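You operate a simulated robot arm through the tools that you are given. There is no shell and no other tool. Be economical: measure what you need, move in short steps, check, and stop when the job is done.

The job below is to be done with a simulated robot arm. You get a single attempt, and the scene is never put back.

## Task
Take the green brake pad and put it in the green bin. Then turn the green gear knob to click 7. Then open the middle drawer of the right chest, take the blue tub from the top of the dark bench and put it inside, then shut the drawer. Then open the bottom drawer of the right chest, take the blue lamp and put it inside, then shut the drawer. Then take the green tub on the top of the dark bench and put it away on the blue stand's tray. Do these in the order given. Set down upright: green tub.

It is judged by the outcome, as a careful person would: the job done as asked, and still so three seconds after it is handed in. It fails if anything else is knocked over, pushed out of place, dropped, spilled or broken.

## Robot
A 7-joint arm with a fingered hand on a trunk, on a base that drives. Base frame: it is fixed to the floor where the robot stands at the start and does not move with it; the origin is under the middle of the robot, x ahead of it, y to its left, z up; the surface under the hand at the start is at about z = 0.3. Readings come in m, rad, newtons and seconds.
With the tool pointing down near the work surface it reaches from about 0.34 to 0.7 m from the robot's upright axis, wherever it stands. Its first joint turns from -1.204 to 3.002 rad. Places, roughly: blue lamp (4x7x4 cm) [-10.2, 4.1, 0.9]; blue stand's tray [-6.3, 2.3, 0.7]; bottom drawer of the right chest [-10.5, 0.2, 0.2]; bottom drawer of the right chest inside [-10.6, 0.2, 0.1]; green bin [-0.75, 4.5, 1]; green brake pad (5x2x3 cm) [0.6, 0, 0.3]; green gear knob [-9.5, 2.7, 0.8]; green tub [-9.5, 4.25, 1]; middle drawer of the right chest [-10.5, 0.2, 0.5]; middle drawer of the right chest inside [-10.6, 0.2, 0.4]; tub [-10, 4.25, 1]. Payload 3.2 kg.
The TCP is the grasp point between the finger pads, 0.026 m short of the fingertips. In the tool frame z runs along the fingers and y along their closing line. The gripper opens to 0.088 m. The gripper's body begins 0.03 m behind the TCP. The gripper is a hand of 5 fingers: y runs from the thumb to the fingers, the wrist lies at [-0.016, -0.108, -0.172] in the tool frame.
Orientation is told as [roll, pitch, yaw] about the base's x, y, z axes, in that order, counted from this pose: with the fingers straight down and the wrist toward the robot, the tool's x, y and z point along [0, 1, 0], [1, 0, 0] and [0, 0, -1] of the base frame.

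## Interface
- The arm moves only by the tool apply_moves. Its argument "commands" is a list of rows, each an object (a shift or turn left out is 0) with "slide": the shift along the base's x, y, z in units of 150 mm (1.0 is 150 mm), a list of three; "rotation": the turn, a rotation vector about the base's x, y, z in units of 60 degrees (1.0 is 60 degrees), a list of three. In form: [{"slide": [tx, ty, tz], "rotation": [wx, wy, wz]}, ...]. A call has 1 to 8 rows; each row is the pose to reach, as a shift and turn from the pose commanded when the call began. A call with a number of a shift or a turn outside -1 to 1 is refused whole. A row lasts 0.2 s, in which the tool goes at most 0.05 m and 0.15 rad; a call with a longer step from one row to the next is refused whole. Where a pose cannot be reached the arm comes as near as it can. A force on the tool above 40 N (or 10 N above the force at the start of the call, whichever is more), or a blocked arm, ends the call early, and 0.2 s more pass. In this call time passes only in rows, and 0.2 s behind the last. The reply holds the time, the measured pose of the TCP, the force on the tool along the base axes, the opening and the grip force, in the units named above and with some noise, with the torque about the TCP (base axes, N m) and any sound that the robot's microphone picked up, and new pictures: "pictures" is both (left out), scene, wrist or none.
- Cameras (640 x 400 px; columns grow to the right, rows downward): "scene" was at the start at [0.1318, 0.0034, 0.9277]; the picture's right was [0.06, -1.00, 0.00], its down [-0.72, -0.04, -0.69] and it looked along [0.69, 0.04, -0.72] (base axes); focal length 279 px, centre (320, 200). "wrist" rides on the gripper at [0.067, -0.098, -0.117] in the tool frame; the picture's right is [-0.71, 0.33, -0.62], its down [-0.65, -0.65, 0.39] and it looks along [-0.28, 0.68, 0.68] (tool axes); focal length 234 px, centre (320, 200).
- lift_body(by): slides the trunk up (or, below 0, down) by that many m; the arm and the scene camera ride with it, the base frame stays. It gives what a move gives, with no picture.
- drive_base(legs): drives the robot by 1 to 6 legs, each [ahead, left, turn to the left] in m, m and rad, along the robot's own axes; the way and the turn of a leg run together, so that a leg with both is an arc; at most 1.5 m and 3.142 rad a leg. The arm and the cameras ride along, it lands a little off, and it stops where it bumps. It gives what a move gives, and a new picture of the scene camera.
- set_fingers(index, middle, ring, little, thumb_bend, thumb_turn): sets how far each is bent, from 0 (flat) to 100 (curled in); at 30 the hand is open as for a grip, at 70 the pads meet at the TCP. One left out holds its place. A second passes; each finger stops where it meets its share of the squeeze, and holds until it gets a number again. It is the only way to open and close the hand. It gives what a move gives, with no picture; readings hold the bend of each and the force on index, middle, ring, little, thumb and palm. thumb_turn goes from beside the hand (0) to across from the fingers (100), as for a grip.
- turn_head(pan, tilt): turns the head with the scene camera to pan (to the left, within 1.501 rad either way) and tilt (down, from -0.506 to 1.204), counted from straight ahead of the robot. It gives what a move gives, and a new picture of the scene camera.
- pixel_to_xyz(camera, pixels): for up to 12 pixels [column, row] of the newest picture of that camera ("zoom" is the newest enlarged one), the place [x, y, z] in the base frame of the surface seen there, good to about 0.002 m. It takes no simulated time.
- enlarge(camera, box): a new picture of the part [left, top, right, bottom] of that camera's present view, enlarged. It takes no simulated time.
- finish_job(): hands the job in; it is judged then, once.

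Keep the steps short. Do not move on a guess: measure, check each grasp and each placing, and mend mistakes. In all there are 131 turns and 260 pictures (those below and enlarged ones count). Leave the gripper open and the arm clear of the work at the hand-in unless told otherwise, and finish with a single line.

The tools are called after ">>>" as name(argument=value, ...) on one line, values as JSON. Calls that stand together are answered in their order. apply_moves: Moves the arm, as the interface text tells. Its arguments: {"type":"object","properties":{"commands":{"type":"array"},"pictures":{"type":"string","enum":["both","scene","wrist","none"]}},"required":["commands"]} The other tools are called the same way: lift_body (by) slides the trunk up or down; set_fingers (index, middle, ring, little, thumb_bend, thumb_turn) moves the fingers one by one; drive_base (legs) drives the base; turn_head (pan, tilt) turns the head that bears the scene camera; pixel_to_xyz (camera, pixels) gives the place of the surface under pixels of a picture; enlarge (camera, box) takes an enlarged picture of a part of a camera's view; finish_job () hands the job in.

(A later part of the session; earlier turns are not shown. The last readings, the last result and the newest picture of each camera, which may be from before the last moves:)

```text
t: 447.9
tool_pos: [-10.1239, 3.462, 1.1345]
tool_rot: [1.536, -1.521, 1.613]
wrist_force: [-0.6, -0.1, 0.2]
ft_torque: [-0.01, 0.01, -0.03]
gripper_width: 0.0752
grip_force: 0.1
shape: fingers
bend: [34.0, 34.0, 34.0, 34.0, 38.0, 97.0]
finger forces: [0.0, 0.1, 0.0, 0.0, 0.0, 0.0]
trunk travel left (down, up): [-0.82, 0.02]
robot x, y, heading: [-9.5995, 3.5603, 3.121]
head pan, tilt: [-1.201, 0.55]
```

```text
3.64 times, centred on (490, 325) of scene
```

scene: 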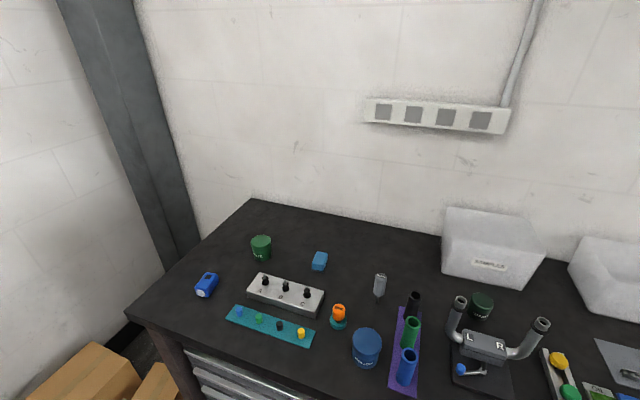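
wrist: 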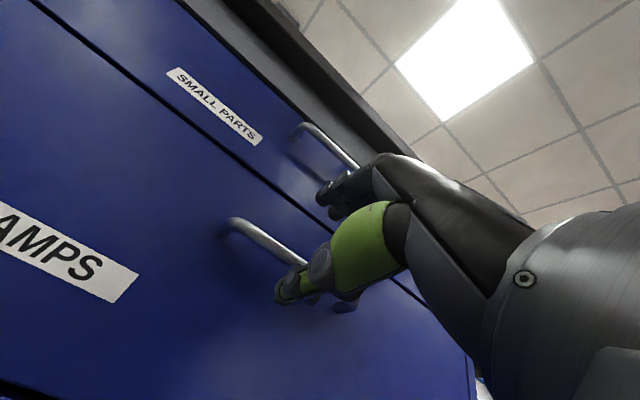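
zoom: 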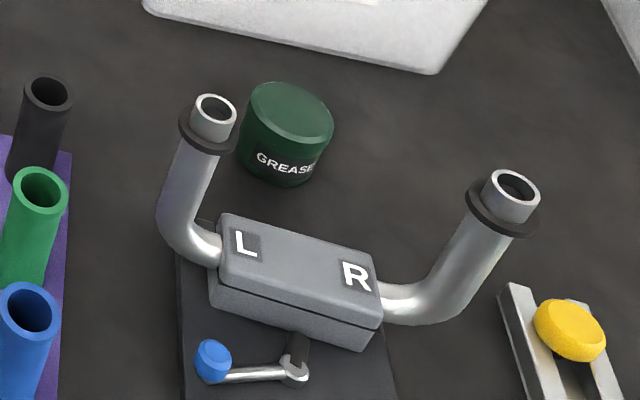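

The only blue tub is "POLISH" at (−9.703, 4.025), top z 0.927; "GREASE" at (−9.45, 4.24) matches the green tub's place. I shift away from the bench, turn to face it, and bring the fingers to point down.

>>> drive_base(legs=[[0.0, 0.16, 0], [0, 0, -1.55]])

>>> apply_moves(commands=[{"rotation": [-0.14, 0, 0]}, {"rotation": [-0.28, 0, 0]}, {"rotation": [-0.42, 0, 0]}, {"rotation": [-0.56, 0, 0]}, {"rotation": [-0.7, 0, 0]}, {"rotation": [-0.84, 0, 0]}, {"rotation": [-0.98, 0, 0]}], pictures="none")

>>> apply_moves(commands=[{"rotation": [-0.14, 0, 0]}, {"rotation": [-0.28, 0, 0]}, {"rotation": [-0.42, 0, 0]}, {"rotation": [-0.47, 0, 0]}], pictures="none")

>>> set_fingers(index=30, middle=30, ring=30, little=30, thumb_bend=30)

>>> turn_head(pan=0.0, tilt=0.75)

```text
t: 453.1
tool_pos: [-9.6989, 3.9251, 1.1362]
tool_rot: [1.532, -1.519, 0.046]
wrist_force: [0.5, 0.4, 0.3]
ft_torque: [0.0, -0.03, -0.03]
gripper_width: 0.0746
grip_force: 0.1
shape: fingers
bend: [34.0, 34.0, 34.0, 34.0, 38.0, 97.0]
finger forces: [0.0, 0.0, 0.0, 0.1, 0.0, 0.0]
trunk travel left (down, up): [-0.82, 0.02]
robot x, y, heading: [-9.6027, 3.402, 1.552]
head pan, tilt: [-1.201, 0.55]
```

scene: 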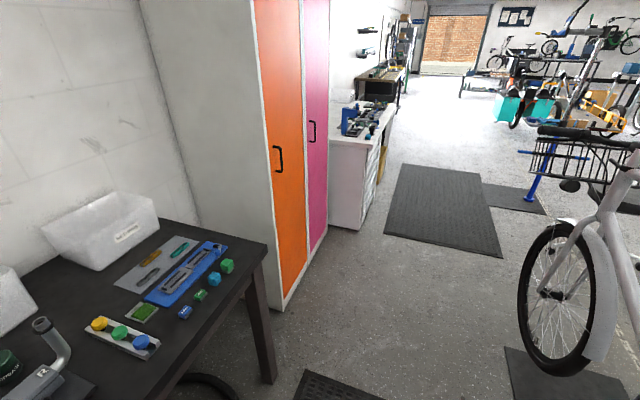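

```text
t: 454.7
tool_pos: [-9.6979, 3.9249, 1.1358]
tool_rot: [0.036, -0.54, 1.513]
wrist_force: [-0.2, 0.5, -0.8]
ft_torque: [-0.01, 0.02, 0.0]
gripper_width: 0.0753
grip_force: 0.1
shape: fingers
bend: [34.0, 34.0, 34.0, 34.0, 38.0, 97.0]
finger forces: [0.1, 0.0, 0.0, 0.1, 0.0, 0.0]
trunk travel left (down, up): [-0.82, 0.02]
robot x, y, heading: [-9.6031, 3.3997, 1.548]
head pan, tilt: [-1.201, 0.55]
```

```text
t: 455.7
tool_pos: [-9.7, 3.9266, 1.136]
tool_rot: [0.01, -0.049, 1.521]
wrist_force: [-0.1, -1.1, -0.2]
ft_torque: [-0.01, -0.02, 0.0]
gripper_width: 0.075
grip_force: 0.0
shape: fingers
bend: [34.0, 34.0, 34.0, 34.0, 38.0, 97.0]
finger forces: [0.0, 0.0, 0.0, 0.0, 0.0, 0.1]
trunk travel left (down, up): [-0.82, 0.02]
robot x, y, heading: [-9.6029, 3.3983, 1.555]
head pan, tilt: [-1.201, 0.55]
```

```text
t: 456.7
tool_pos: [-9.6992, 3.927, 1.1354]
tool_rot: [0.009, -0.051, 1.519]
wrist_force: [0.2, 0.3, -0.1]
ft_torque: [-0.05, -0.01, 0.01]
gripper_width: 0.0873
grip_force: 0.0
shape: fingers
bend: [30.0, 30.0, 30.0, 30.0, 30.0, 97.0]
finger forces: [0.0, 0.1, 0.0, 0.0, 0.0, 0.0]
trunk travel left (down, up): [-0.82, 0.02]
robot x, y, heading: [-9.6004, 3.3993, 1.549]
head pan, tilt: [-1.201, 0.55]
```

```text
t: 458.1
tool_pos: [-9.6988, 3.9255, 1.1354]
tool_rot: [0.01, -0.051, 1.52]
wrist_force: [0.4, 0.2, -1.0]
ft_torque: [0.0, 0.01, -0.03]
gripper_width: 0.0874
grip_force: 0.2
shape: fingers
bend: [30.0, 30.0, 30.0, 30.0, 30.0, 97.0]
finger forces: [0.0, 0.0, 0.0, 0.1, 0.1, 0.0]
trunk travel left (down, up): [-0.82, 0.02]
robot x, y, heading: [-9.6037, 3.3984, 1.549]
head pan, tilt: [0.0, 0.75]
```

scene: 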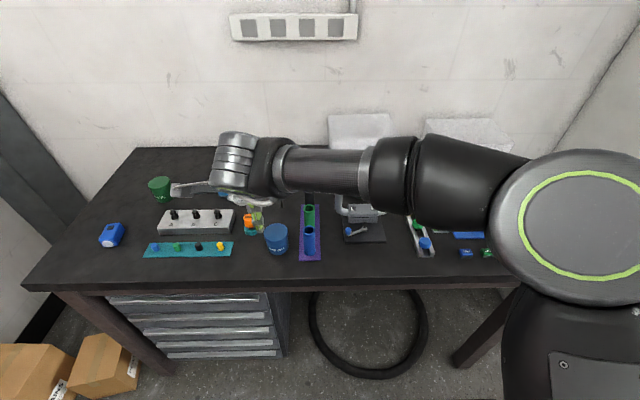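

Now I measure the tub's top rim from here.

>>> enlarge(camera="scene", box=[240, 200, 330, 270])

>>> pixel_to_xyz(camera="zoom", pixels=[[195, 240], [325, 240], [260, 185], [260, 290], [260, 240], [255, 370], [140, 160], [400, 270], [350, 390], [420, 200]])

```text
5.71 times, centred on (285, 235) of scene
```

zoom: 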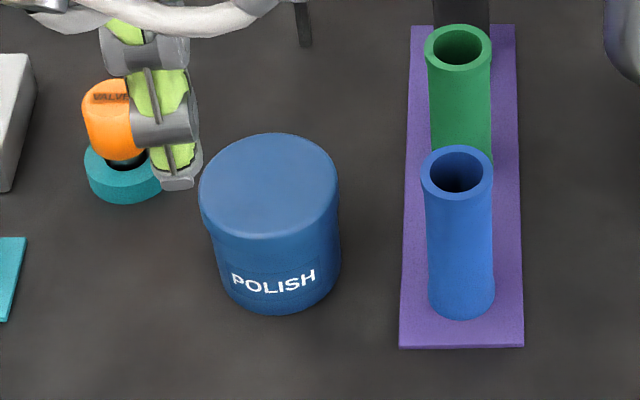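

```text
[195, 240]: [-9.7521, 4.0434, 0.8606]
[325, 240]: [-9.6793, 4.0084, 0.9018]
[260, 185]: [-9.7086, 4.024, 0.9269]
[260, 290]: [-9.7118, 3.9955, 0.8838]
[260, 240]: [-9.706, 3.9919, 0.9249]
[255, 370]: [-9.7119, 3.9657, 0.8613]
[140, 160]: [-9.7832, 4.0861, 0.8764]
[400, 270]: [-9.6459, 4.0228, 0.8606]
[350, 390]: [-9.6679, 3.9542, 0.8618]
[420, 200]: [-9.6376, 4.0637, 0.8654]
```

Tub: centre (−9.704, 4.024), Ø6.5 cm, top 0.927. I go above, with tool levelled, then look.

>>> apply_moves(commands=[{"slide": [-0.04, 0.3, 0], "rotation": [-0.047, 0, 0.048]}, {"slide": [-0.073, 0.657, 0], "rotation": [-0.047, 0, 0.048]}, {"slide": [-0.073, 0.657, -0.3], "rotation": [-0.047, 0, 0.048]}, {"slide": [-0.073, 0.657, -0.6], "rotation": [-0.047, 0, 0.048]}, {"slide": [-0.073, 0.657, -0.9], "rotation": [-0.047, 0, 0.048]}], pictures="wrist")

>>> enlarge(camera="scene", box=[220, 160, 350, 270])

```text
refused: row 2 steps farther than a row can; nothing moved
```

```text
3.64 times, centred on (285, 215) of scene
```

zoom: 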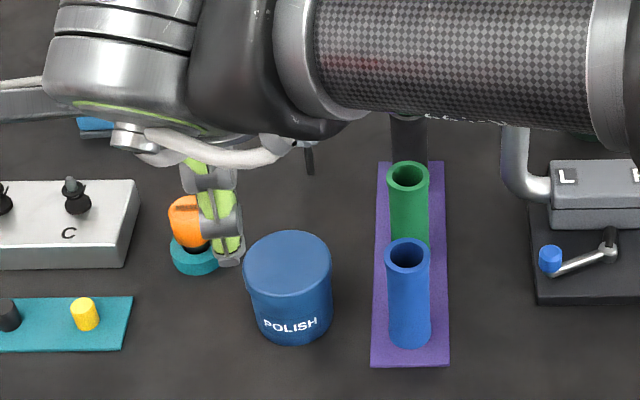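

>>> apply_moves(commands=[{"slide": [-0.04, 0.3, 0], "rotation": [-0.047, 0, 0.048]}, {"slide": [-0.073, 0.6, 0], "rotation": [-0.047, 0, 0.048]}, {"slide": [-0.073, 0.657, -0.3], "rotation": [-0.047, 0, 0.048]}, {"slide": [-0.073, 0.657, -0.6], "rotation": [-0.047, 0, 0.048]}, {"slide": [-0.073, 0.657, -0.9], "rotation": [-0.047, 0, 0.048]}], pictures="wrist")

>>> enlarge(camera="scene", box=[220, 160, 350, 270])

```text
t: 459.3
tool_pos: [-9.7104, 4.0264, 0.9991]
tool_rot: [0.006, 0.0, 1.571]
wrist_force: [-1.4, 0.0, 0.0]
ft_torque: [-0.01, -0.01, 0.0]
gripper_width: 0.0876
grip_force: 0.0
shape: fingers
bend: [30.0, 30.0, 30.0, 30.0, 30.0, 97.0]
finger forces: [0.0, 0.0, 0.1, 0.0, 0.0, 0.1]
trunk travel left (down, up): [-0.82, 0.02]
robot x, y, heading: [-9.6033, 3.4017, 1.551]
head pan, tilt: [0.0, 0.75]
```

wrist: 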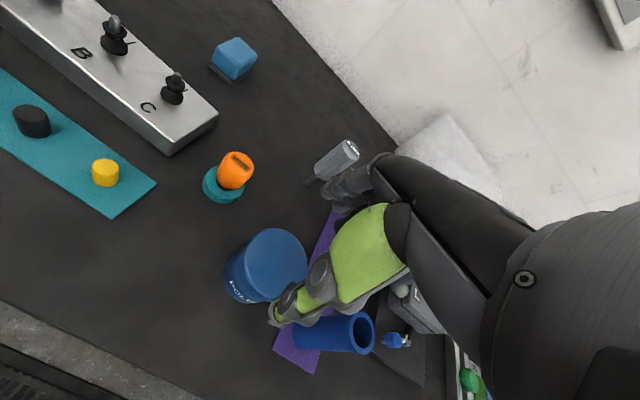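

```text
3.64 times, centred on (285, 215) of scene
```

zoom: 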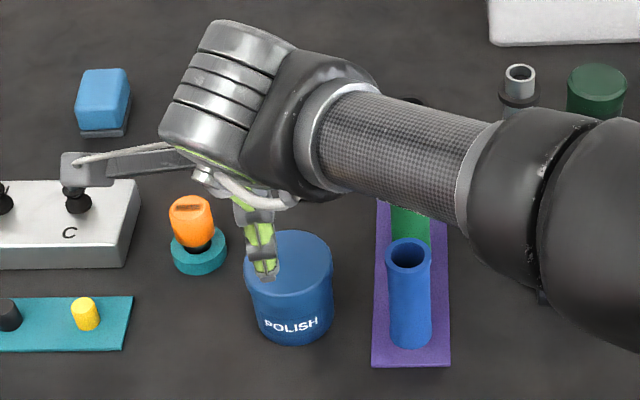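

Aligned. Descend to z≈0.90, close all fingers, lift 1.5 cm as a check.

>>> apply_moves(commands=[{"slide": [0, -0.01, -0.25]}, {"slide": [0, -0.01, -0.5]}, {"slide": [0, -0.01, -0.65]}], pictures="none")

>>> set_fingers(index=75, middle=75, ring=75, little=48, thumb_bend=75)

>>> apply_moves(commands=[{"slide": [0, 0, 0.1]}, {"slide": [0, 0, 0.3]}], pictures="wrist")

>>> enlarge(camera="scene", box=[220, 160, 350, 270])

```text
t: 460.1
tool_pos: [-9.7096, 4.0239, 0.9019]
tool_rot: [0.008, -0.002, 1.572]
wrist_force: [0.1, 0.3, 0.6]
ft_torque: [0.04, 0.0, -0.01]
gripper_width: 0.0879
grip_force: 0.5
shape: fingers
bend: [30.0, 30.0, 30.0, 30.0, 30.0, 97.0]
finger forces: [0.9, 0.1, 0.0, 0.0, 0.0, 0.0]
trunk travel left (down, up): [-0.82, 0.02]
robot x, y, heading: [-9.6005, 3.401, 1.549]
head pan, tilt: [0.0, 0.75]
```

```text
t: 461.1
tool_pos: [-9.7091, 4.0236, 0.9012]
tool_rot: [0.007, -0.002, 1.569]
wrist_force: [-0.8, 0.8, 3.8]
ft_torque: [0.2, -0.05, 0.01]
gripper_width: 0.0623
grip_force: 32.9
shape: fingers
bend: [37.0, 49.0, 60.0, 48.0, 40.0, 94.0]
finger forces: [16.2, 7.9, 6.9, 0.0, 34.9, 0.0]
trunk travel left (down, up): [-0.82, 0.02]
robot x, y, heading: [-9.6074, 3.399, 1.552]
head pan, tilt: [0.0, 0.75]
```

```text
t: 461.7
tool_pos: [-9.71, 4.0216, 0.9488]
tool_rot: [0.008, -0.001, 1.571]
wrist_force: [-0.1, -0.2, -1.7]
ft_torque: [0.04, 0.0, 0.01]
gripper_width: 0.062
grip_force: 31.5
shape: fingers
bend: [37.0, 49.0, 61.0, 48.0, 40.0, 94.0]
finger forces: [15.2, 7.5, 6.7, 0.1, 33.7, 0.0]
trunk travel left (down, up): [-0.82, 0.02]
robot x, y, heading: [-9.5988, 3.4029, 1.549]
head pan, tilt: [0.0, 0.75]
```

wrist: 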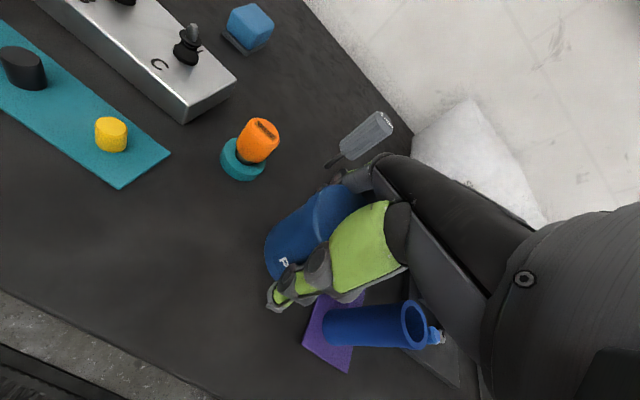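

```text
3.64 times, centred on (285, 215) of scene
```

zoom: 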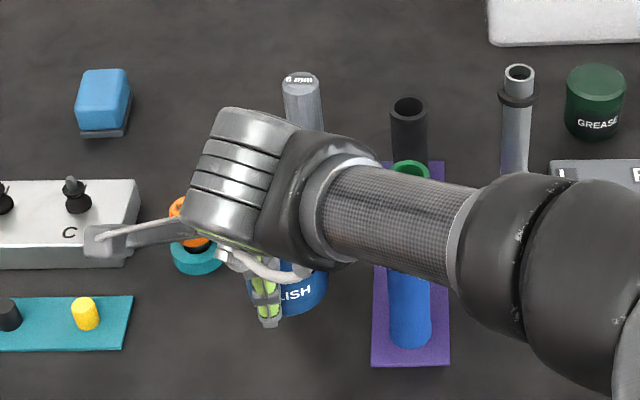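

Held (62 mm, thumb 34 N). Raise, retract, turn to −x and reverse east.

>>> apply_moves(commands=[{"slide": [0, 0, 0.3]}, {"slide": [0, 0, 0.6]}, {"slide": [0, -0.1, 0.9]}, {"slide": [0, -0.4, 1.0]}, {"slide": [0, -0.7, 1.0]}, {"slide": [0, -1.0, 1.0]}], pictures="none")

>>> drive_base(legs=[[0, 0, 1.59], [-1.2, -0.05, 0], [-1.2, 0.22, 0], [-1.2, 0.05, 0], [-0.95, 0.0, 0]])

```text
t: 463.1
tool_pos: [-9.7095, 3.8697, 1.098]
tool_rot: [0.007, -0.004, 1.569]
wrist_force: [-0.1, -0.3, -1.5]
ft_torque: [0.07, 0.0, 0.05]
gripper_width: 0.0619
grip_force: 30.8
shape: fingers
bend: [37.0, 49.0, 61.0, 48.0, 40.0, 94.0]
finger forces: [14.6, 7.7, 7.0, 0.0, 32.8, 0.0]
trunk travel left (down, up): [-0.82, 0.02]
robot x, y, heading: [-9.5988, 3.4035, 1.549]
head pan, tilt: [0.0, 0.75]
```

```text
t: 489.2
tool_pos: [-5.5, 3.0574, 1.0978]
tool_rot: [0.007, 0.001, -3.111]
wrist_force: [-0.4, -0.7, -2.2]
ft_torque: [0.0, 0.02, 0.0]
gripper_width: 0.0614
grip_force: 29.3
shape: fingers
bend: [37.0, 50.0, 61.0, 48.0, 41.0, 94.0]
finger forces: [13.5, 7.3, 7.0, 0.0, 30.3, 0.1]
trunk travel left (down, up): [-0.82, 0.02]
robot x, y, heading: [-5.0297, 3.1794, -3.132]
head pan, tilt: [0.0, 0.75]
```

scene: 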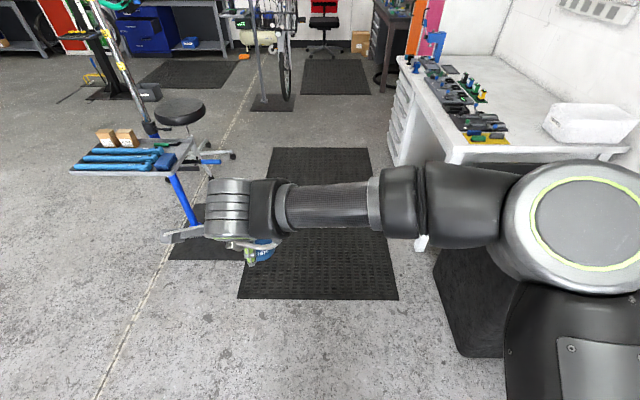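

Pose accurate. Second part: left to y≈1.33, west, to (−9.5, 1.5).

>>> drive_base(legs=[[0, 0.95, 0], [0, 0.9, 0], [1.3, 0, 0], [1.3, 0, 0], [0.6, -0.2, 0], [1.25, -0.03, 0]])

>>> turn_head(pan=0.5, tilt=0.75)

```text
t: 519.9
tool_pos: [-9.957, 1.353, 1.0984]
tool_rot: [0.007, -0.001, -3.103]
wrist_force: [-0.1, -0.6, -2.5]
ft_torque: [0.03, 0.02, -0.01]
gripper_width: 0.0613
grip_force: 28.7
shape: fingers
bend: [37.0, 50.0, 61.0, 48.0, 41.0, 94.0]
finger forces: [13.4, 7.3, 7.2, 0.0, 30.1, 0.0]
trunk travel left (down, up): [-0.82, 0.02]
robot x, y, heading: [-9.4907, 1.4818, -3.126]
head pan, tilt: [0.0, 0.75]
```

scene: 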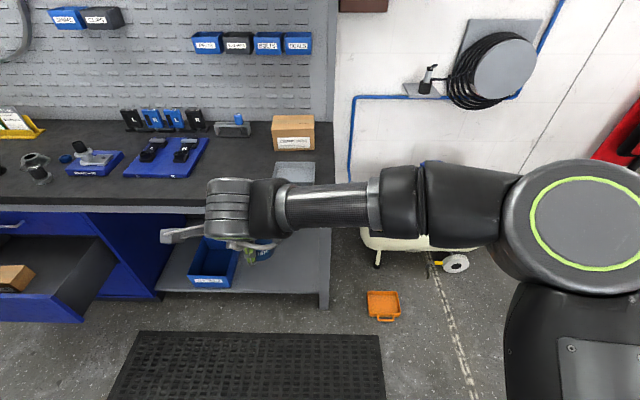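

```text
t: 520.9
tool_pos: [-9.9556, 1.3542, 1.0986]
tool_rot: [0.008, 0.001, -3.103]
wrist_force: [0.6, -0.4, -1.7]
ft_torque: [-0.01, 0.0, -0.01]
gripper_width: 0.0611
grip_force: 29.7
shape: fingers
bend: [37.0, 50.0, 61.0, 48.0, 41.0, 94.0]
finger forces: [13.3, 7.3, 7.1, 0.1, 30.1, 0.0]
trunk travel left (down, up): [-0.82, 0.02]
robot x, y, heading: [-9.4861, 1.4815, -3.121]
head pan, tilt: [0.499, 0.75]
```

scene: 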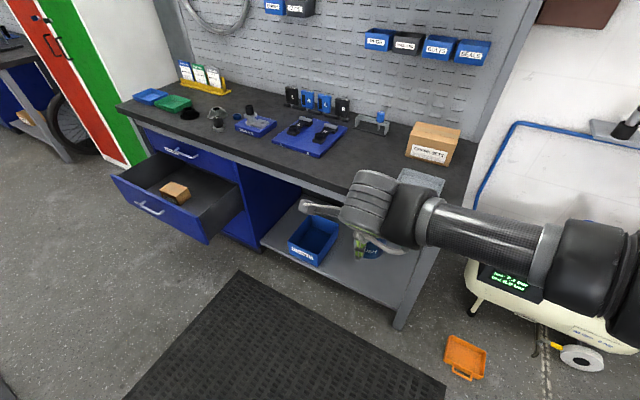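

Drawer visible with a small box in it. I measure the drawer's rim, sides, floor and the box.

>>> enlarge(camera="scene", box=[100, 130, 260, 250])

>>> pixel_to_xyz(camera="scene", pixels=[[113, 177], [206, 222], [208, 240], [225, 195], [242, 185], [200, 185], [210, 180], [175, 190], [165, 192], [186, 190], [215, 200], [145, 170]])

```text
3.33 times, centred on (180, 190) of scene
```

zoom: 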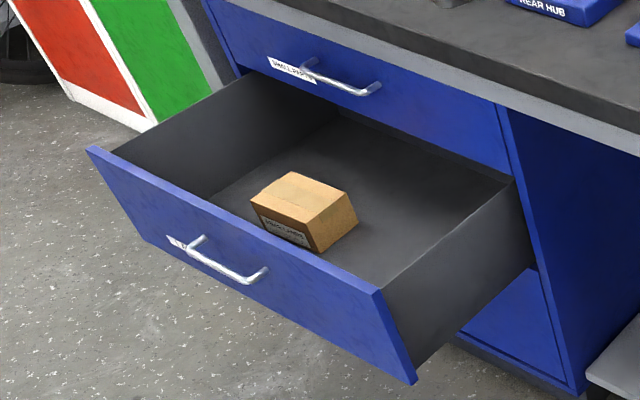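

```text
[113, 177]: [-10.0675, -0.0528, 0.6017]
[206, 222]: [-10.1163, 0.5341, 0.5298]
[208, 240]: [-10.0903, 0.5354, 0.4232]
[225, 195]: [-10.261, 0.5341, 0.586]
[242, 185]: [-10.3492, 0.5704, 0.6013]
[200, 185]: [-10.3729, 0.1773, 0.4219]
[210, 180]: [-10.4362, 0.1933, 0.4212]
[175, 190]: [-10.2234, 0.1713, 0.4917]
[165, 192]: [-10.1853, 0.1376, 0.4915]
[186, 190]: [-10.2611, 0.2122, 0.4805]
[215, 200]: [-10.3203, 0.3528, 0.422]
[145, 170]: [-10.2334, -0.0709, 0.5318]
```

Free place in the drawer: x≈−10.245, y≈0.38 (box lies at y<0.24; sides 0.59 high). Drive above it, lower the trunk, check.

>>> drive_base(legs=[[0.15, 0, 0], [0, 0.97, -0.02], [0.15, 0, 0]])

>>> lift_body(by=-0.39)

>>> turn_head(pan=0.1, tilt=0.8)

>>> enlarge(camera="wrist", box=[0, 0, 640, 400])

```text
t: 527.9
tool_pos: [-10.261, 0.407, 1.0974]
tool_rot: [0.008, -0.003, -3.14]
wrist_force: [-0.2, 0.5, -2.0]
ft_torque: [0.01, -0.02, 0.01]
gripper_width: 0.0611
grip_force: 29.0
shape: fingers
bend: [37.0, 50.0, 61.0, 48.0, 41.0, 94.0]
finger forces: [13.6, 7.4, 7.1, 0.1, 30.2, 0.0]
trunk travel left (down, up): [-0.82, 0.02]
robot x, y, heading: [-9.7891, 0.5168, 3.124]
head pan, tilt: [0.499, 0.75]
```

scene: 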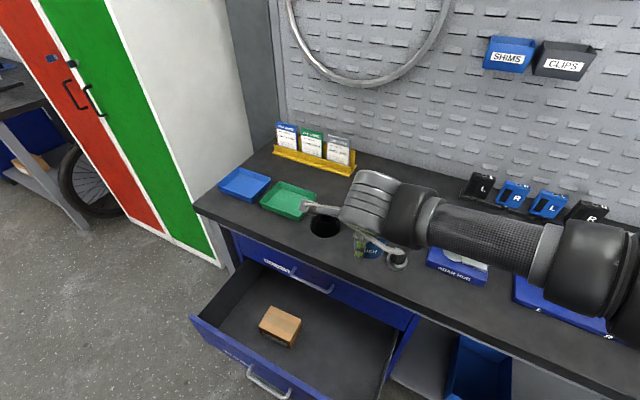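

```text
t: 531.6
tool_pos: [-10.261, 0.4062, 0.7095]
tool_rot: [0.006, 0.0, -3.142]
wrist_force: [-0.4, 0.5, -2.0]
ft_torque: [0.03, 0.03, 0.0]
gripper_width: 0.0608
grip_force: 30.6
shape: fingers
bend: [38.0, 51.0, 62.0, 48.0, 41.0, 94.0]
finger forces: [13.8, 8.1, 7.5, 0.1, 31.6, 0.1]
trunk travel left (down, up): [-0.43, 0.41]
robot x, y, heading: [-9.7897, 0.5194, 3.125]
head pan, tilt: [0.499, 0.75]
```

```text
t: 532.5
tool_pos: [-10.261, 0.4063, 0.7077]
tool_rot: [0.006, -0.001, -3.14]
wrist_force: [0.2, 0.6, -2.0]
ft_torque: [-0.02, 0.0, -0.01]
gripper_width: 0.0607
grip_force: 30.7
shape: fingers
bend: [38.0, 51.0, 62.0, 48.0, 41.0, 94.0]
finger forces: [13.9, 8.1, 7.5, 0.0, 31.6, 0.0]
trunk travel left (down, up): [-0.43, 0.41]
robot x, y, heading: [-9.7877, 0.5149, 3.119]
head pan, tilt: [0.099, 0.799]
```

scene: 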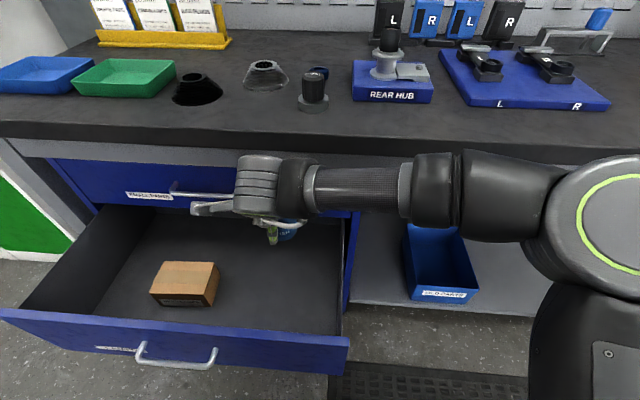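

```text
1.00 times, centred on (320, 200) of wrist (not enlarged: the box is as wide or as high as the picture)
```

zoom: 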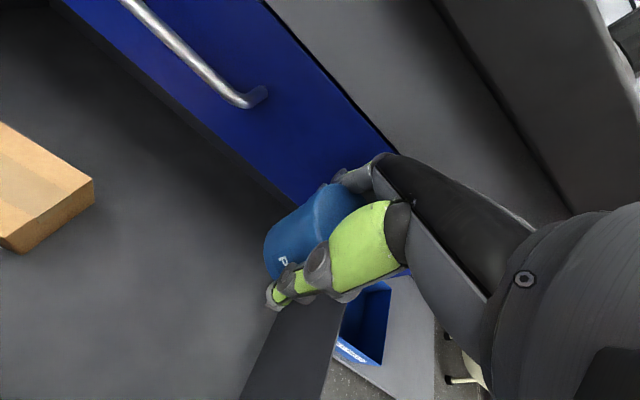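

Clear. Shift 2 cm left and lower the arm to z≈0.475 in two calls.

>>> apply_moves(commands=[{"slide": [0.07, -0.13, -0.1]}, {"slide": [0.07, -0.13, -0.35]}, {"slide": [0.07, -0.13, -0.6]}, {"slide": [0.07, -0.13, -0.8]}], pictures="none")

>>> enlarge(camera="scene", box=[140, 110, 460, 360])

>>> apply_moves(commands=[{"slide": [0, 0, -0.2]}, {"slide": [0, 0, -0.4]}, {"slide": [0, 0, -0.6]}, {"slide": [0, 0, -0.74]}], pictures="both")

```text
t: 533.5
tool_pos: [-10.2513, 0.3861, 0.5873]
tool_rot: [0.009, -0.002, -3.138]
wrist_force: [0.4, 0.4, -2.4]
ft_torque: [0.0, 0.0, 0.0]
gripper_width: 0.0609
grip_force: 30.3
shape: fingers
bend: [38.0, 51.0, 62.0, 48.0, 41.0, 94.0]
finger forces: [13.7, 8.0, 7.4, 0.0, 30.6, 0.0]
trunk travel left (down, up): [-0.43, 0.41]
robot x, y, heading: [-9.7898, 0.5187, 3.121]
head pan, tilt: [0.099, 0.799]
```

```text
1.60 times, centred on (300, 235) of scene
```

zoom: 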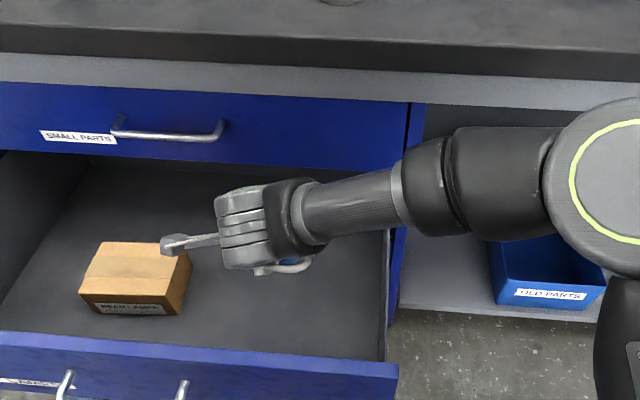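

```text
t: 534.5
tool_pos: [-10.2498, 0.3876, 0.4782]
tool_rot: [0.007, -0.001, -3.141]
wrist_force: [0.7, -0.9, -2.3]
ft_torque: [-0.04, -0.01, 0.0]
gripper_width: 0.0609
grip_force: 29.3
shape: fingers
bend: [38.0, 51.0, 62.0, 48.0, 41.0, 94.0]
finger forces: [13.4, 7.9, 7.3, 0.0, 30.1, 0.0]
trunk travel left (down, up): [-0.43, 0.41]
robot x, y, heading: [-9.7858, 0.5153, 3.124]
head pan, tilt: [0.099, 0.799]
```

scene: 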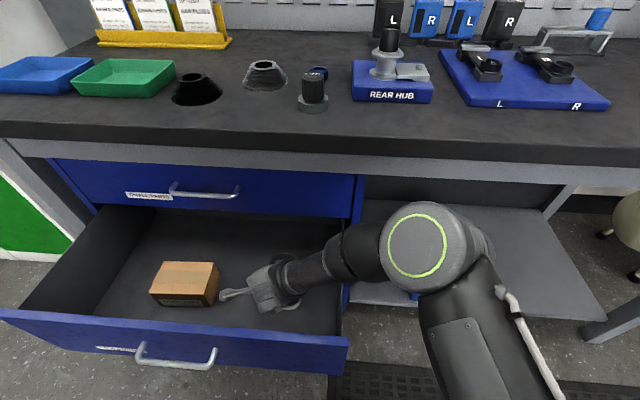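
wrist: 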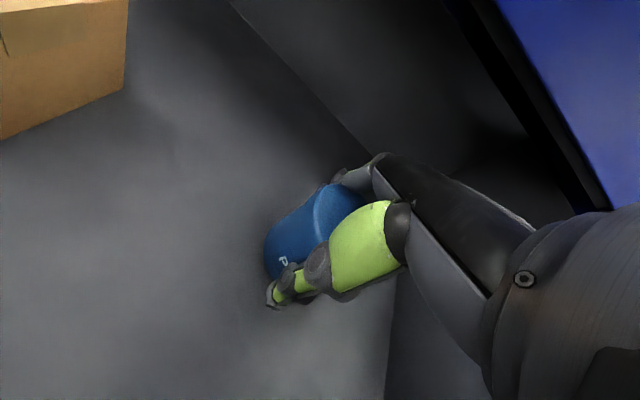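

Lower the last 1.5 cm, release, rise, and look.

>>> apply_moves(commands=[{"slide": [0, 0, -0.06]}, {"slide": [0, 0, -0.1]}], pictures="none")

>>> set_fingers(index=28, middle=28, ring=28, little=28, thumb_bend=26)

>>> apply_moves(commands=[{"slide": [0, 0, 0.15]}, {"slide": [0, 0, 0.4]}, {"slide": [0, 0, 0.7]}, {"slide": [0, 0, 1.0]}], pictures="wrist")

>>> apply_moves(commands=[{"slide": [0, 0, 0.3]}, {"slide": [0, 0, 0.65]}], pictures="none")

>>> drive_base(legs=[[-0.33, 0, 0]])

>>> set_fingers(index=66, middle=66, ring=66, little=66, thumb_bend=60)

```text
t: 535.1
tool_pos: [-10.2516, 0.3894, 0.4633]
tool_rot: [0.009, -0.001, -3.141]
wrist_force: [0.9, -0.3, 2.2]
ft_torque: [0.05, 0.05, 0.01]
gripper_width: 0.061
grip_force: 29.9
shape: fingers
bend: [38.0, 50.0, 62.0, 48.0, 41.0, 94.0]
finger forces: [13.4, 8.1, 7.6, 0.1, 31.0, 0.1]
trunk travel left (down, up): [-0.43, 0.41]
robot x, y, heading: [-9.7891, 0.5204, 3.121]
head pan, tilt: [0.099, 0.799]
```

```text
t: 536.1
tool_pos: [-10.2509, 0.3896, 0.4626]
tool_rot: [0.007, 0.0, -3.141]
wrist_force: [0.5, -0.2, 0.0]
ft_torque: [0.01, 0.0, 0.02]
gripper_width: 0.0926
grip_force: 0.2
shape: fingers
bend: [28.0, 28.0, 28.0, 28.0, 26.0, 97.0]
finger forces: [0.1, 0.0, 0.1, 0.1, 0.1, 0.0]
trunk travel left (down, up): [-0.43, 0.41]
robot x, y, heading: [-9.7882, 0.5165, 3.123]
head pan, tilt: [0.099, 0.799]
```

```text
t: 537.1
tool_pos: [-10.2485, 0.3891, 0.612]
tool_rot: [0.006, 0.001, -3.138]
wrist_force: [0.4, 0.2, 0.7]
ft_torque: [0.0, -0.01, 0.02]
gripper_width: 0.0929
grip_force: 0.0
shape: fingers
bend: [28.0, 28.0, 28.0, 28.0, 26.0, 97.0]
finger forces: [0.0, 0.0, 0.1, 0.0, 0.0, 0.0]
trunk travel left (down, up): [-0.43, 0.41]
robot x, y, heading: [-9.7858, 0.5158, 3.122]
head pan, tilt: [0.099, 0.799]
```

wrist: 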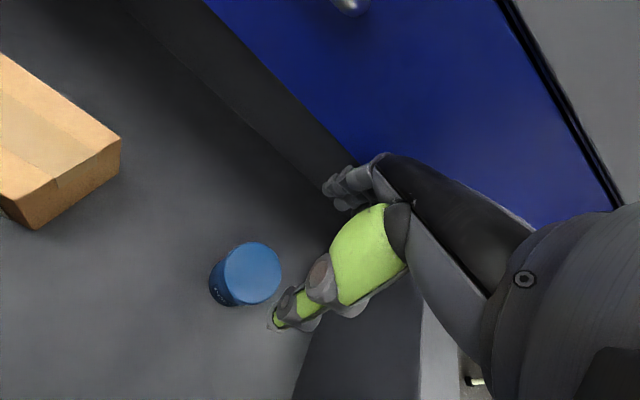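

```text
refused: row 2 steps farther than a row can; nothing moved
```

```text
t: 538.9
tool_pos: [-9.9988, 0.3863, 0.6218]
tool_rot: [0.013, -0.028, 3.135]
wrist_force: [-1.2, 0.4, 13.6]
ft_torque: [0.18, 0.9, -0.06]
gripper_width: 0.0993
grip_force: 6.9
shape: fingers
bend: [24.0, 18.0, 25.0, 28.0, 26.0, 97.0]
finger forces: [0.7, 9.9, 3.4, 0.0, 0.1, 0.0]
trunk travel left (down, up): [-0.43, 0.41]
robot x, y, heading: [-9.5301, 0.5138, 3.111]
head pan, tilt: [0.099, 0.799]
stopped in leg 1: the force on the tool passed its limit at 43 N (the readings are from after the stop); the commanded pose is now the measured one
```

scene: 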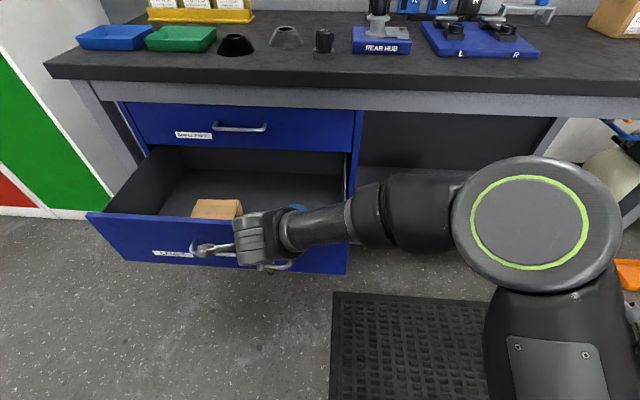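

```text
t: 539.9
tool_pos: [-10.0027, 0.387, 0.6235]
tool_rot: [0.015, -0.038, 3.133]
wrist_force: [-14.2, 5.1, 35.1]
ft_torque: [0.43, 2.04, -0.21]
gripper_width: 0.0535
grip_force: 17.4
shape: fingers
bend: [33.0, 23.0, 34.0, 66.0, 60.0, 97.0]
finger forces: [10.3, 10.8, 14.1, 0.1, 0.0, 0.0]
trunk travel left (down, up): [-0.43, 0.41]
robot x, y, heading: [-9.5309, 0.5114, 3.112]
head pan, tilt: [0.099, 0.799]
```

The last lift step was refused and the fingers caught on the drawer front (only pulled the drawer slightly). I open, lift clear, and look.

>>> set_fingers(index=22, middle=20, ring=22, little=24, thumb_bend=26)

>>> apply_moves(commands=[{"slide": [0, 0, 0.25]}, {"slide": [0, 0, 0.5]}, {"slide": [0, 0, 0.8]}], pictures="scene")

>>> pixel_to_xyz(camera="scene", pixels=[[150, 225], [120, 240], [320, 255], [295, 208], [215, 205]])

```text
t: 540.9
tool_pos: [-9.9968, 0.385, 0.6175]
tool_rot: [0.011, -0.022, 3.135]
wrist_force: [1.8, 0.0, 16.1]
ft_torque: [0.18, 1.09, 0.09]
gripper_width: 0.102
grip_force: 8.7
shape: fingers
bend: [21.0, 14.0, 21.0, 24.0, 26.0, 97.0]
finger forces: [5.1, 6.0, 5.5, 0.0, 0.0, 0.1]
trunk travel left (down, up): [-0.43, 0.41]
robot x, y, heading: [-9.5289, 0.5123, 3.113]
head pan, tilt: [0.099, 0.799]
```

```text
t: 541.7
tool_pos: [-9.9998, 0.3876, 0.7357]
tool_rot: [0.008, -0.018, 3.138]
wrist_force: [0.2, 0.3, 0.5]
ft_torque: [-0.03, 0.02, 0.02]
gripper_width: 0.1002
grip_force: 0.0
shape: fingers
bend: [22.0, 20.0, 22.0, 24.0, 26.0, 97.0]
finger forces: [0.0, 0.0, 0.0, 0.0, 0.0, 0.0]
trunk travel left (down, up): [-0.43, 0.41]
robot x, y, heading: [-9.529, 0.5107, 3.115]
head pan, tilt: [0.099, 0.799]
```

scene: 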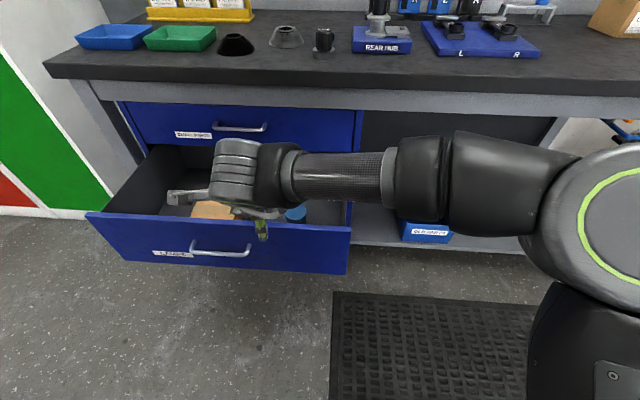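

```text
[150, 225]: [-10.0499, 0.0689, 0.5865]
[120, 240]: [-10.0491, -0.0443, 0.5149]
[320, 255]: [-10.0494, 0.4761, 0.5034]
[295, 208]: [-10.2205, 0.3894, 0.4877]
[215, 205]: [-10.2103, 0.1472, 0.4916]
```

Drawer front at x −10.05, tub stands upright inside. Back 0.07, lower the closed hand in front of the panel and push ahead.

>>> drive_base(legs=[[-0.075, 0, 0]])

>>> set_fingers(index=68, middle=68, ring=68, little=68, thumb_bend=60)

>>> apply_moves(commands=[{"slide": [0, 0, -0.3]}, {"slide": [0, 0, -0.6]}, {"slide": [0, 0, -0.9]}, {"slide": [0, 0, -1.0]}], pictures="none")

>>> apply_moves(commands=[{"slide": [0, 0, -0.2]}, {"slide": [0, 0, -0.35]}], pictures="none")

>>> drive_base(legs=[[0.35, 0, 0.015]])

>>> pixel_to_xyz(camera="scene", pixels=[[150, 250], [300, 250], [320, 280], [200, 280], [150, 290], [330, 180]])

```text
t: 542.7
tool_pos: [-9.9235, 0.3836, 0.7356]
tool_rot: [0.008, -0.021, 3.135]
wrist_force: [-0.9, -0.2, -0.8]
ft_torque: [0.02, -0.01, -0.03]
gripper_width: 0.1005
grip_force: 0.2
shape: fingers
bend: [22.0, 20.0, 22.0, 24.0, 26.0, 97.0]
finger forces: [0.0, 0.1, 0.0, 0.0, 0.0, 0.0]
trunk travel left (down, up): [-0.43, 0.41]
robot x, y, heading: [-9.4542, 0.5066, 3.117]
head pan, tilt: [0.099, 0.799]
```

scene: 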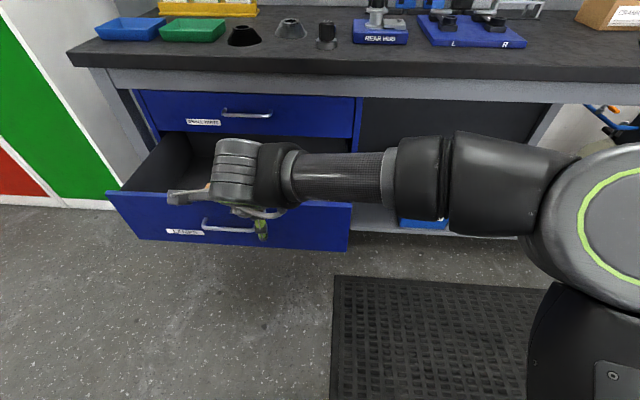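

```text
t: 543.7
tool_pos: [-9.9239, 0.3852, 0.7347]
tool_rot: [0.01, -0.018, 3.134]
wrist_force: [-0.5, 0.1, 0.3]
ft_torque: [-0.01, 0.01, -0.05]
gripper_width: 0.0162
grip_force: 0.0
shape: fingers
bend: [68.0, 68.0, 68.0, 68.0, 60.0, 97.0]
finger forces: [0.0, 0.0, 0.0, 0.0, 0.1, 0.0]
trunk travel left (down, up): [-0.43, 0.41]
robot x, y, heading: [-9.4569, 0.5085, 3.117]
head pan, tilt: [0.099, 0.799]
```

```text
t: 544.7
tool_pos: [-9.9243, 0.3845, 0.5854]
tool_rot: [0.009, -0.018, 3.135]
wrist_force: [-0.3, -0.1, -0.6]
ft_torque: [-0.02, -0.01, -0.03]
gripper_width: 0.0164
grip_force: 0.0
shape: fingers
bend: [68.0, 68.0, 68.0, 68.0, 60.0, 97.0]
finger forces: [0.0, 0.0, 0.1, 0.0, 0.0, 0.0]
trunk travel left (down, up): [-0.43, 0.41]
robot x, y, heading: [-9.453, 0.5102, 3.122]
head pan, tilt: [0.099, 0.799]
```

```text
t: 545.3
tool_pos: [-9.9249, 0.3863, 0.5339]
tool_rot: [0.009, -0.02, 3.135]
wrist_force: [0.0, -0.2, 0.9]
ft_torque: [0.0, -0.01, -0.02]
gripper_width: 0.0166
grip_force: 0.1
shape: fingers
bend: [68.0, 68.0, 68.0, 68.0, 60.0, 97.0]
finger forces: [0.0, 0.0, 0.0, 0.0, 0.0, 0.1]
trunk travel left (down, up): [-0.43, 0.41]
robot x, y, heading: [-9.4554, 0.5073, 3.115]
head pan, tilt: [0.099, 0.799]
```

```text
t: 547.6
tool_pos: [-10.2646, 0.3854, 0.533]
tool_rot: [0.008, -0.02, -3.134]
wrist_force: [-0.6, -0.2, -1.0]
ft_torque: [0.01, 0.03, -0.04]
gripper_width: 0.0161
grip_force: 0.0
shape: fingers
bend: [68.0, 68.0, 68.0, 68.0, 60.0, 97.0]
finger forces: [0.1, 0.0, 0.1, 0.1, 0.1, 0.0]
trunk travel left (down, up): [-0.43, 0.41]
robot x, y, heading: [-9.7946, 0.5146, 3.133]
head pan, tilt: [0.099, 0.799]
```

scene: 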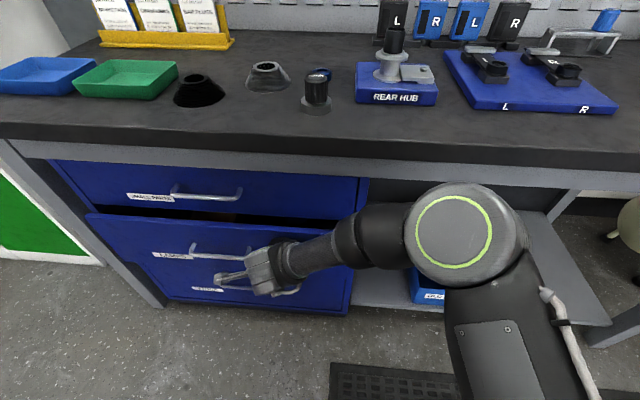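

```text
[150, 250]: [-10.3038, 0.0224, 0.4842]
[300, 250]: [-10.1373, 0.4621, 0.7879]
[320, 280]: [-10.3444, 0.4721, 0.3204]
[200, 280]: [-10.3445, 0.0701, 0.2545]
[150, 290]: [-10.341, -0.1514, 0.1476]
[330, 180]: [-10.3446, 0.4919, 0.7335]
```

4 cm remain. I push with the arm to close it fully, then back off and prepare the hand (horizontal) for the bottom handle.

>>> apply_moves(commands=[{"slide": [-0.1, 0, 0]}, {"slide": [-0.2, 0, 0]}, {"slide": [-0.31, 0, 0]}], pictures="none")

>>> drive_base(legs=[[-0.2, 0, 0]])

>>> pixel_to_xyz(camera="scene", pixels=[[200, 230], [160, 215], [330, 230], [200, 170]])

>>> apply_moves(commands=[{"slide": [0, 0, 0.3]}, {"slide": [0, 0, 0.6]}, {"slide": [0, 0, 0.9]}, {"slide": [0, 0, 1.0], "rotation": [0, 0.14, 0]}, {"slide": [0, 0, 1.0], "rotation": [0, 0.28, 0]}, {"slide": [0, 0, 1.0], "rotation": [0, 0.42, 0]}, {"slide": [0, 0, 1.0], "rotation": [0, 0.56, 0]}], pictures="none")

>>> apply_moves(commands=[{"slide": [0, 0, 0.2], "rotation": [0, 0.14, 0]}, {"slide": [0, 0, 0.3], "rotation": [0, 0.28, 0]}, {"slide": [0, 0, 0.3], "rotation": [0, 0.42, 0]}, {"slide": [0, 0, 0.3], "rotation": [0, 0.56, 0]}, {"slide": [0, 0, 0.3], "rotation": [0, 0.7, 0]}, {"slide": [0, 0, 0.3], "rotation": [0, 0.86, 0]}], pictures="none")

>>> lift_body(by=-0.4)

>>> set_fingers(index=38, middle=38, ring=38, little=38, thumb_bend=42)

>>> turn_head(pan=0.1, tilt=0.55)

```text
t: 548.4
tool_pos: [-10.3077, 0.3853, 0.533]
tool_rot: [0.009, -0.018, -3.135]
wrist_force: [8.8, 1.1, 0.3]
ft_torque: [-0.03, 0.36, -0.17]
gripper_width: 0.0164
grip_force: 3.4
shape: fingers
bend: [68.0, 69.0, 68.0, 68.0, 60.0, 97.0]
finger forces: [0.0, 8.0, 0.1, 0.0, 0.0, 0.1]
trunk travel left (down, up): [-0.43, 0.41]
robot x, y, heading: [-9.8009, 0.5183, 3.139]
head pan, tilt: [0.099, 0.799]
```

```text
t: 550.0
tool_pos: [-10.1095, 0.3826, 0.533]
tool_rot: [0.007, -0.021, -3.134]
wrist_force: [-0.1, 0.3, 0.8]
ft_torque: [-0.02, 0.03, -0.01]
gripper_width: 0.0163
grip_force: 0.1
shape: fingers
bend: [68.0, 68.0, 68.0, 68.0, 60.0, 97.0]
finger forces: [0.0, 0.0, 0.0, 0.1, 0.1, 0.0]
trunk travel left (down, up): [-0.43, 0.41]
robot x, y, heading: [-9.5941, 0.5132, 3.132]
head pan, tilt: [0.099, 0.799]
```

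scene: 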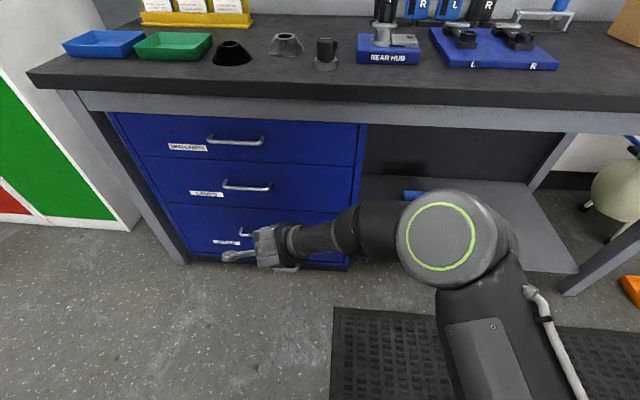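

```text
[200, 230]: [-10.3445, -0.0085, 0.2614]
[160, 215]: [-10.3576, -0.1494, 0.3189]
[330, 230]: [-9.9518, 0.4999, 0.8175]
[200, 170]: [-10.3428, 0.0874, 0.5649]
```

```text
t: 551.6
tool_pos: [-10.1105, 0.3835, 0.6834]
tool_rot: [0.007, -0.608, -3.132]
wrist_force: [-1.3, -0.2, 0.2]
ft_torque: [0.01, -0.01, 0.02]
gripper_width: 0.0162
grip_force: 0.0
shape: fingers
bend: [68.0, 68.0, 68.0, 68.0, 60.0, 97.0]
finger forces: [0.0, 0.0, 0.0, 0.1, 0.0, 0.1]
trunk travel left (down, up): [-0.43, 0.41]
robot x, y, heading: [-9.595, 0.5139, 3.128]
head pan, tilt: [0.099, 0.799]
```

```text
refused: row 6 steps farther than a row can; nothing moved
```

```text
t: 555.4
tool_pos: [-10.1101, 0.3836, 0.283]
tool_rot: [0.005, -0.606, -3.136]
wrist_force: [0.6, 0.8, -0.4]
ft_torque: [0.04, -0.02, 0.02]
gripper_width: 0.0162
grip_force: 0.0
shape: fingers
bend: [68.0, 68.0, 68.0, 68.0, 60.0, 97.0]
finger forces: [0.0, 0.1, 0.0, 0.0, 0.0, 0.1]
trunk travel left (down, up): [-0.03, 0.81]
robot x, y, heading: [-9.5993, 0.511, 3.129]
head pan, tilt: [0.099, 0.799]
```

```text
t: 556.4
tool_pos: [-10.1094, 0.3842, 0.2829]
tool_rot: [0.007, -0.605, -3.135]
wrist_force: [0.0, 0.4, 0.2]
ft_torque: [0.01, 0.0, -0.02]
gripper_width: 0.0668
grip_force: 0.0
shape: fingers
bend: [38.0, 38.0, 38.0, 38.0, 42.0, 97.0]
finger forces: [0.0, 0.0, 0.0, 0.0, 0.0, 0.0]
trunk travel left (down, up): [-0.03, 0.81]
robot x, y, heading: [-9.5995, 0.5122, 3.135]
head pan, tilt: [0.099, 0.799]
```

```text
t: 557.2
tool_pos: [-10.1096, 0.3841, 0.2829]
tool_rot: [0.006, -0.605, -3.135]
wrist_force: [-0.7, 0.2, 0.5]
ft_torque: [-0.05, 0.01, 0.01]
gripper_width: 0.0666
grip_force: 0.0
shape: fingers
bend: [38.0, 38.0, 38.0, 38.0, 42.0, 97.0]
finger forces: [0.0, 0.0, 0.0, 0.0, 0.0, 0.1]
trunk travel left (down, up): [-0.03, 0.81]
robot x, y, heading: [-9.5975, 0.5147, 3.124]
head pan, tilt: [0.099, 0.55]
```

scene: 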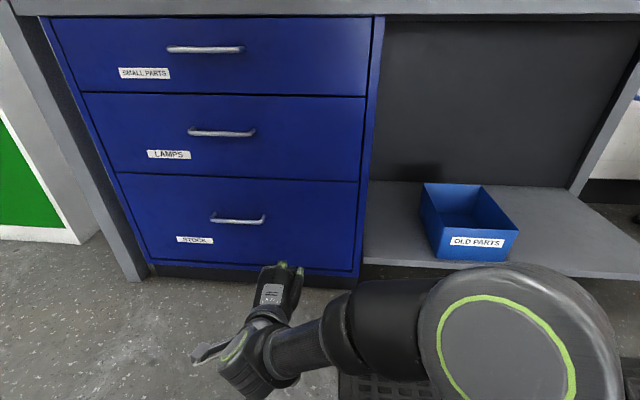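

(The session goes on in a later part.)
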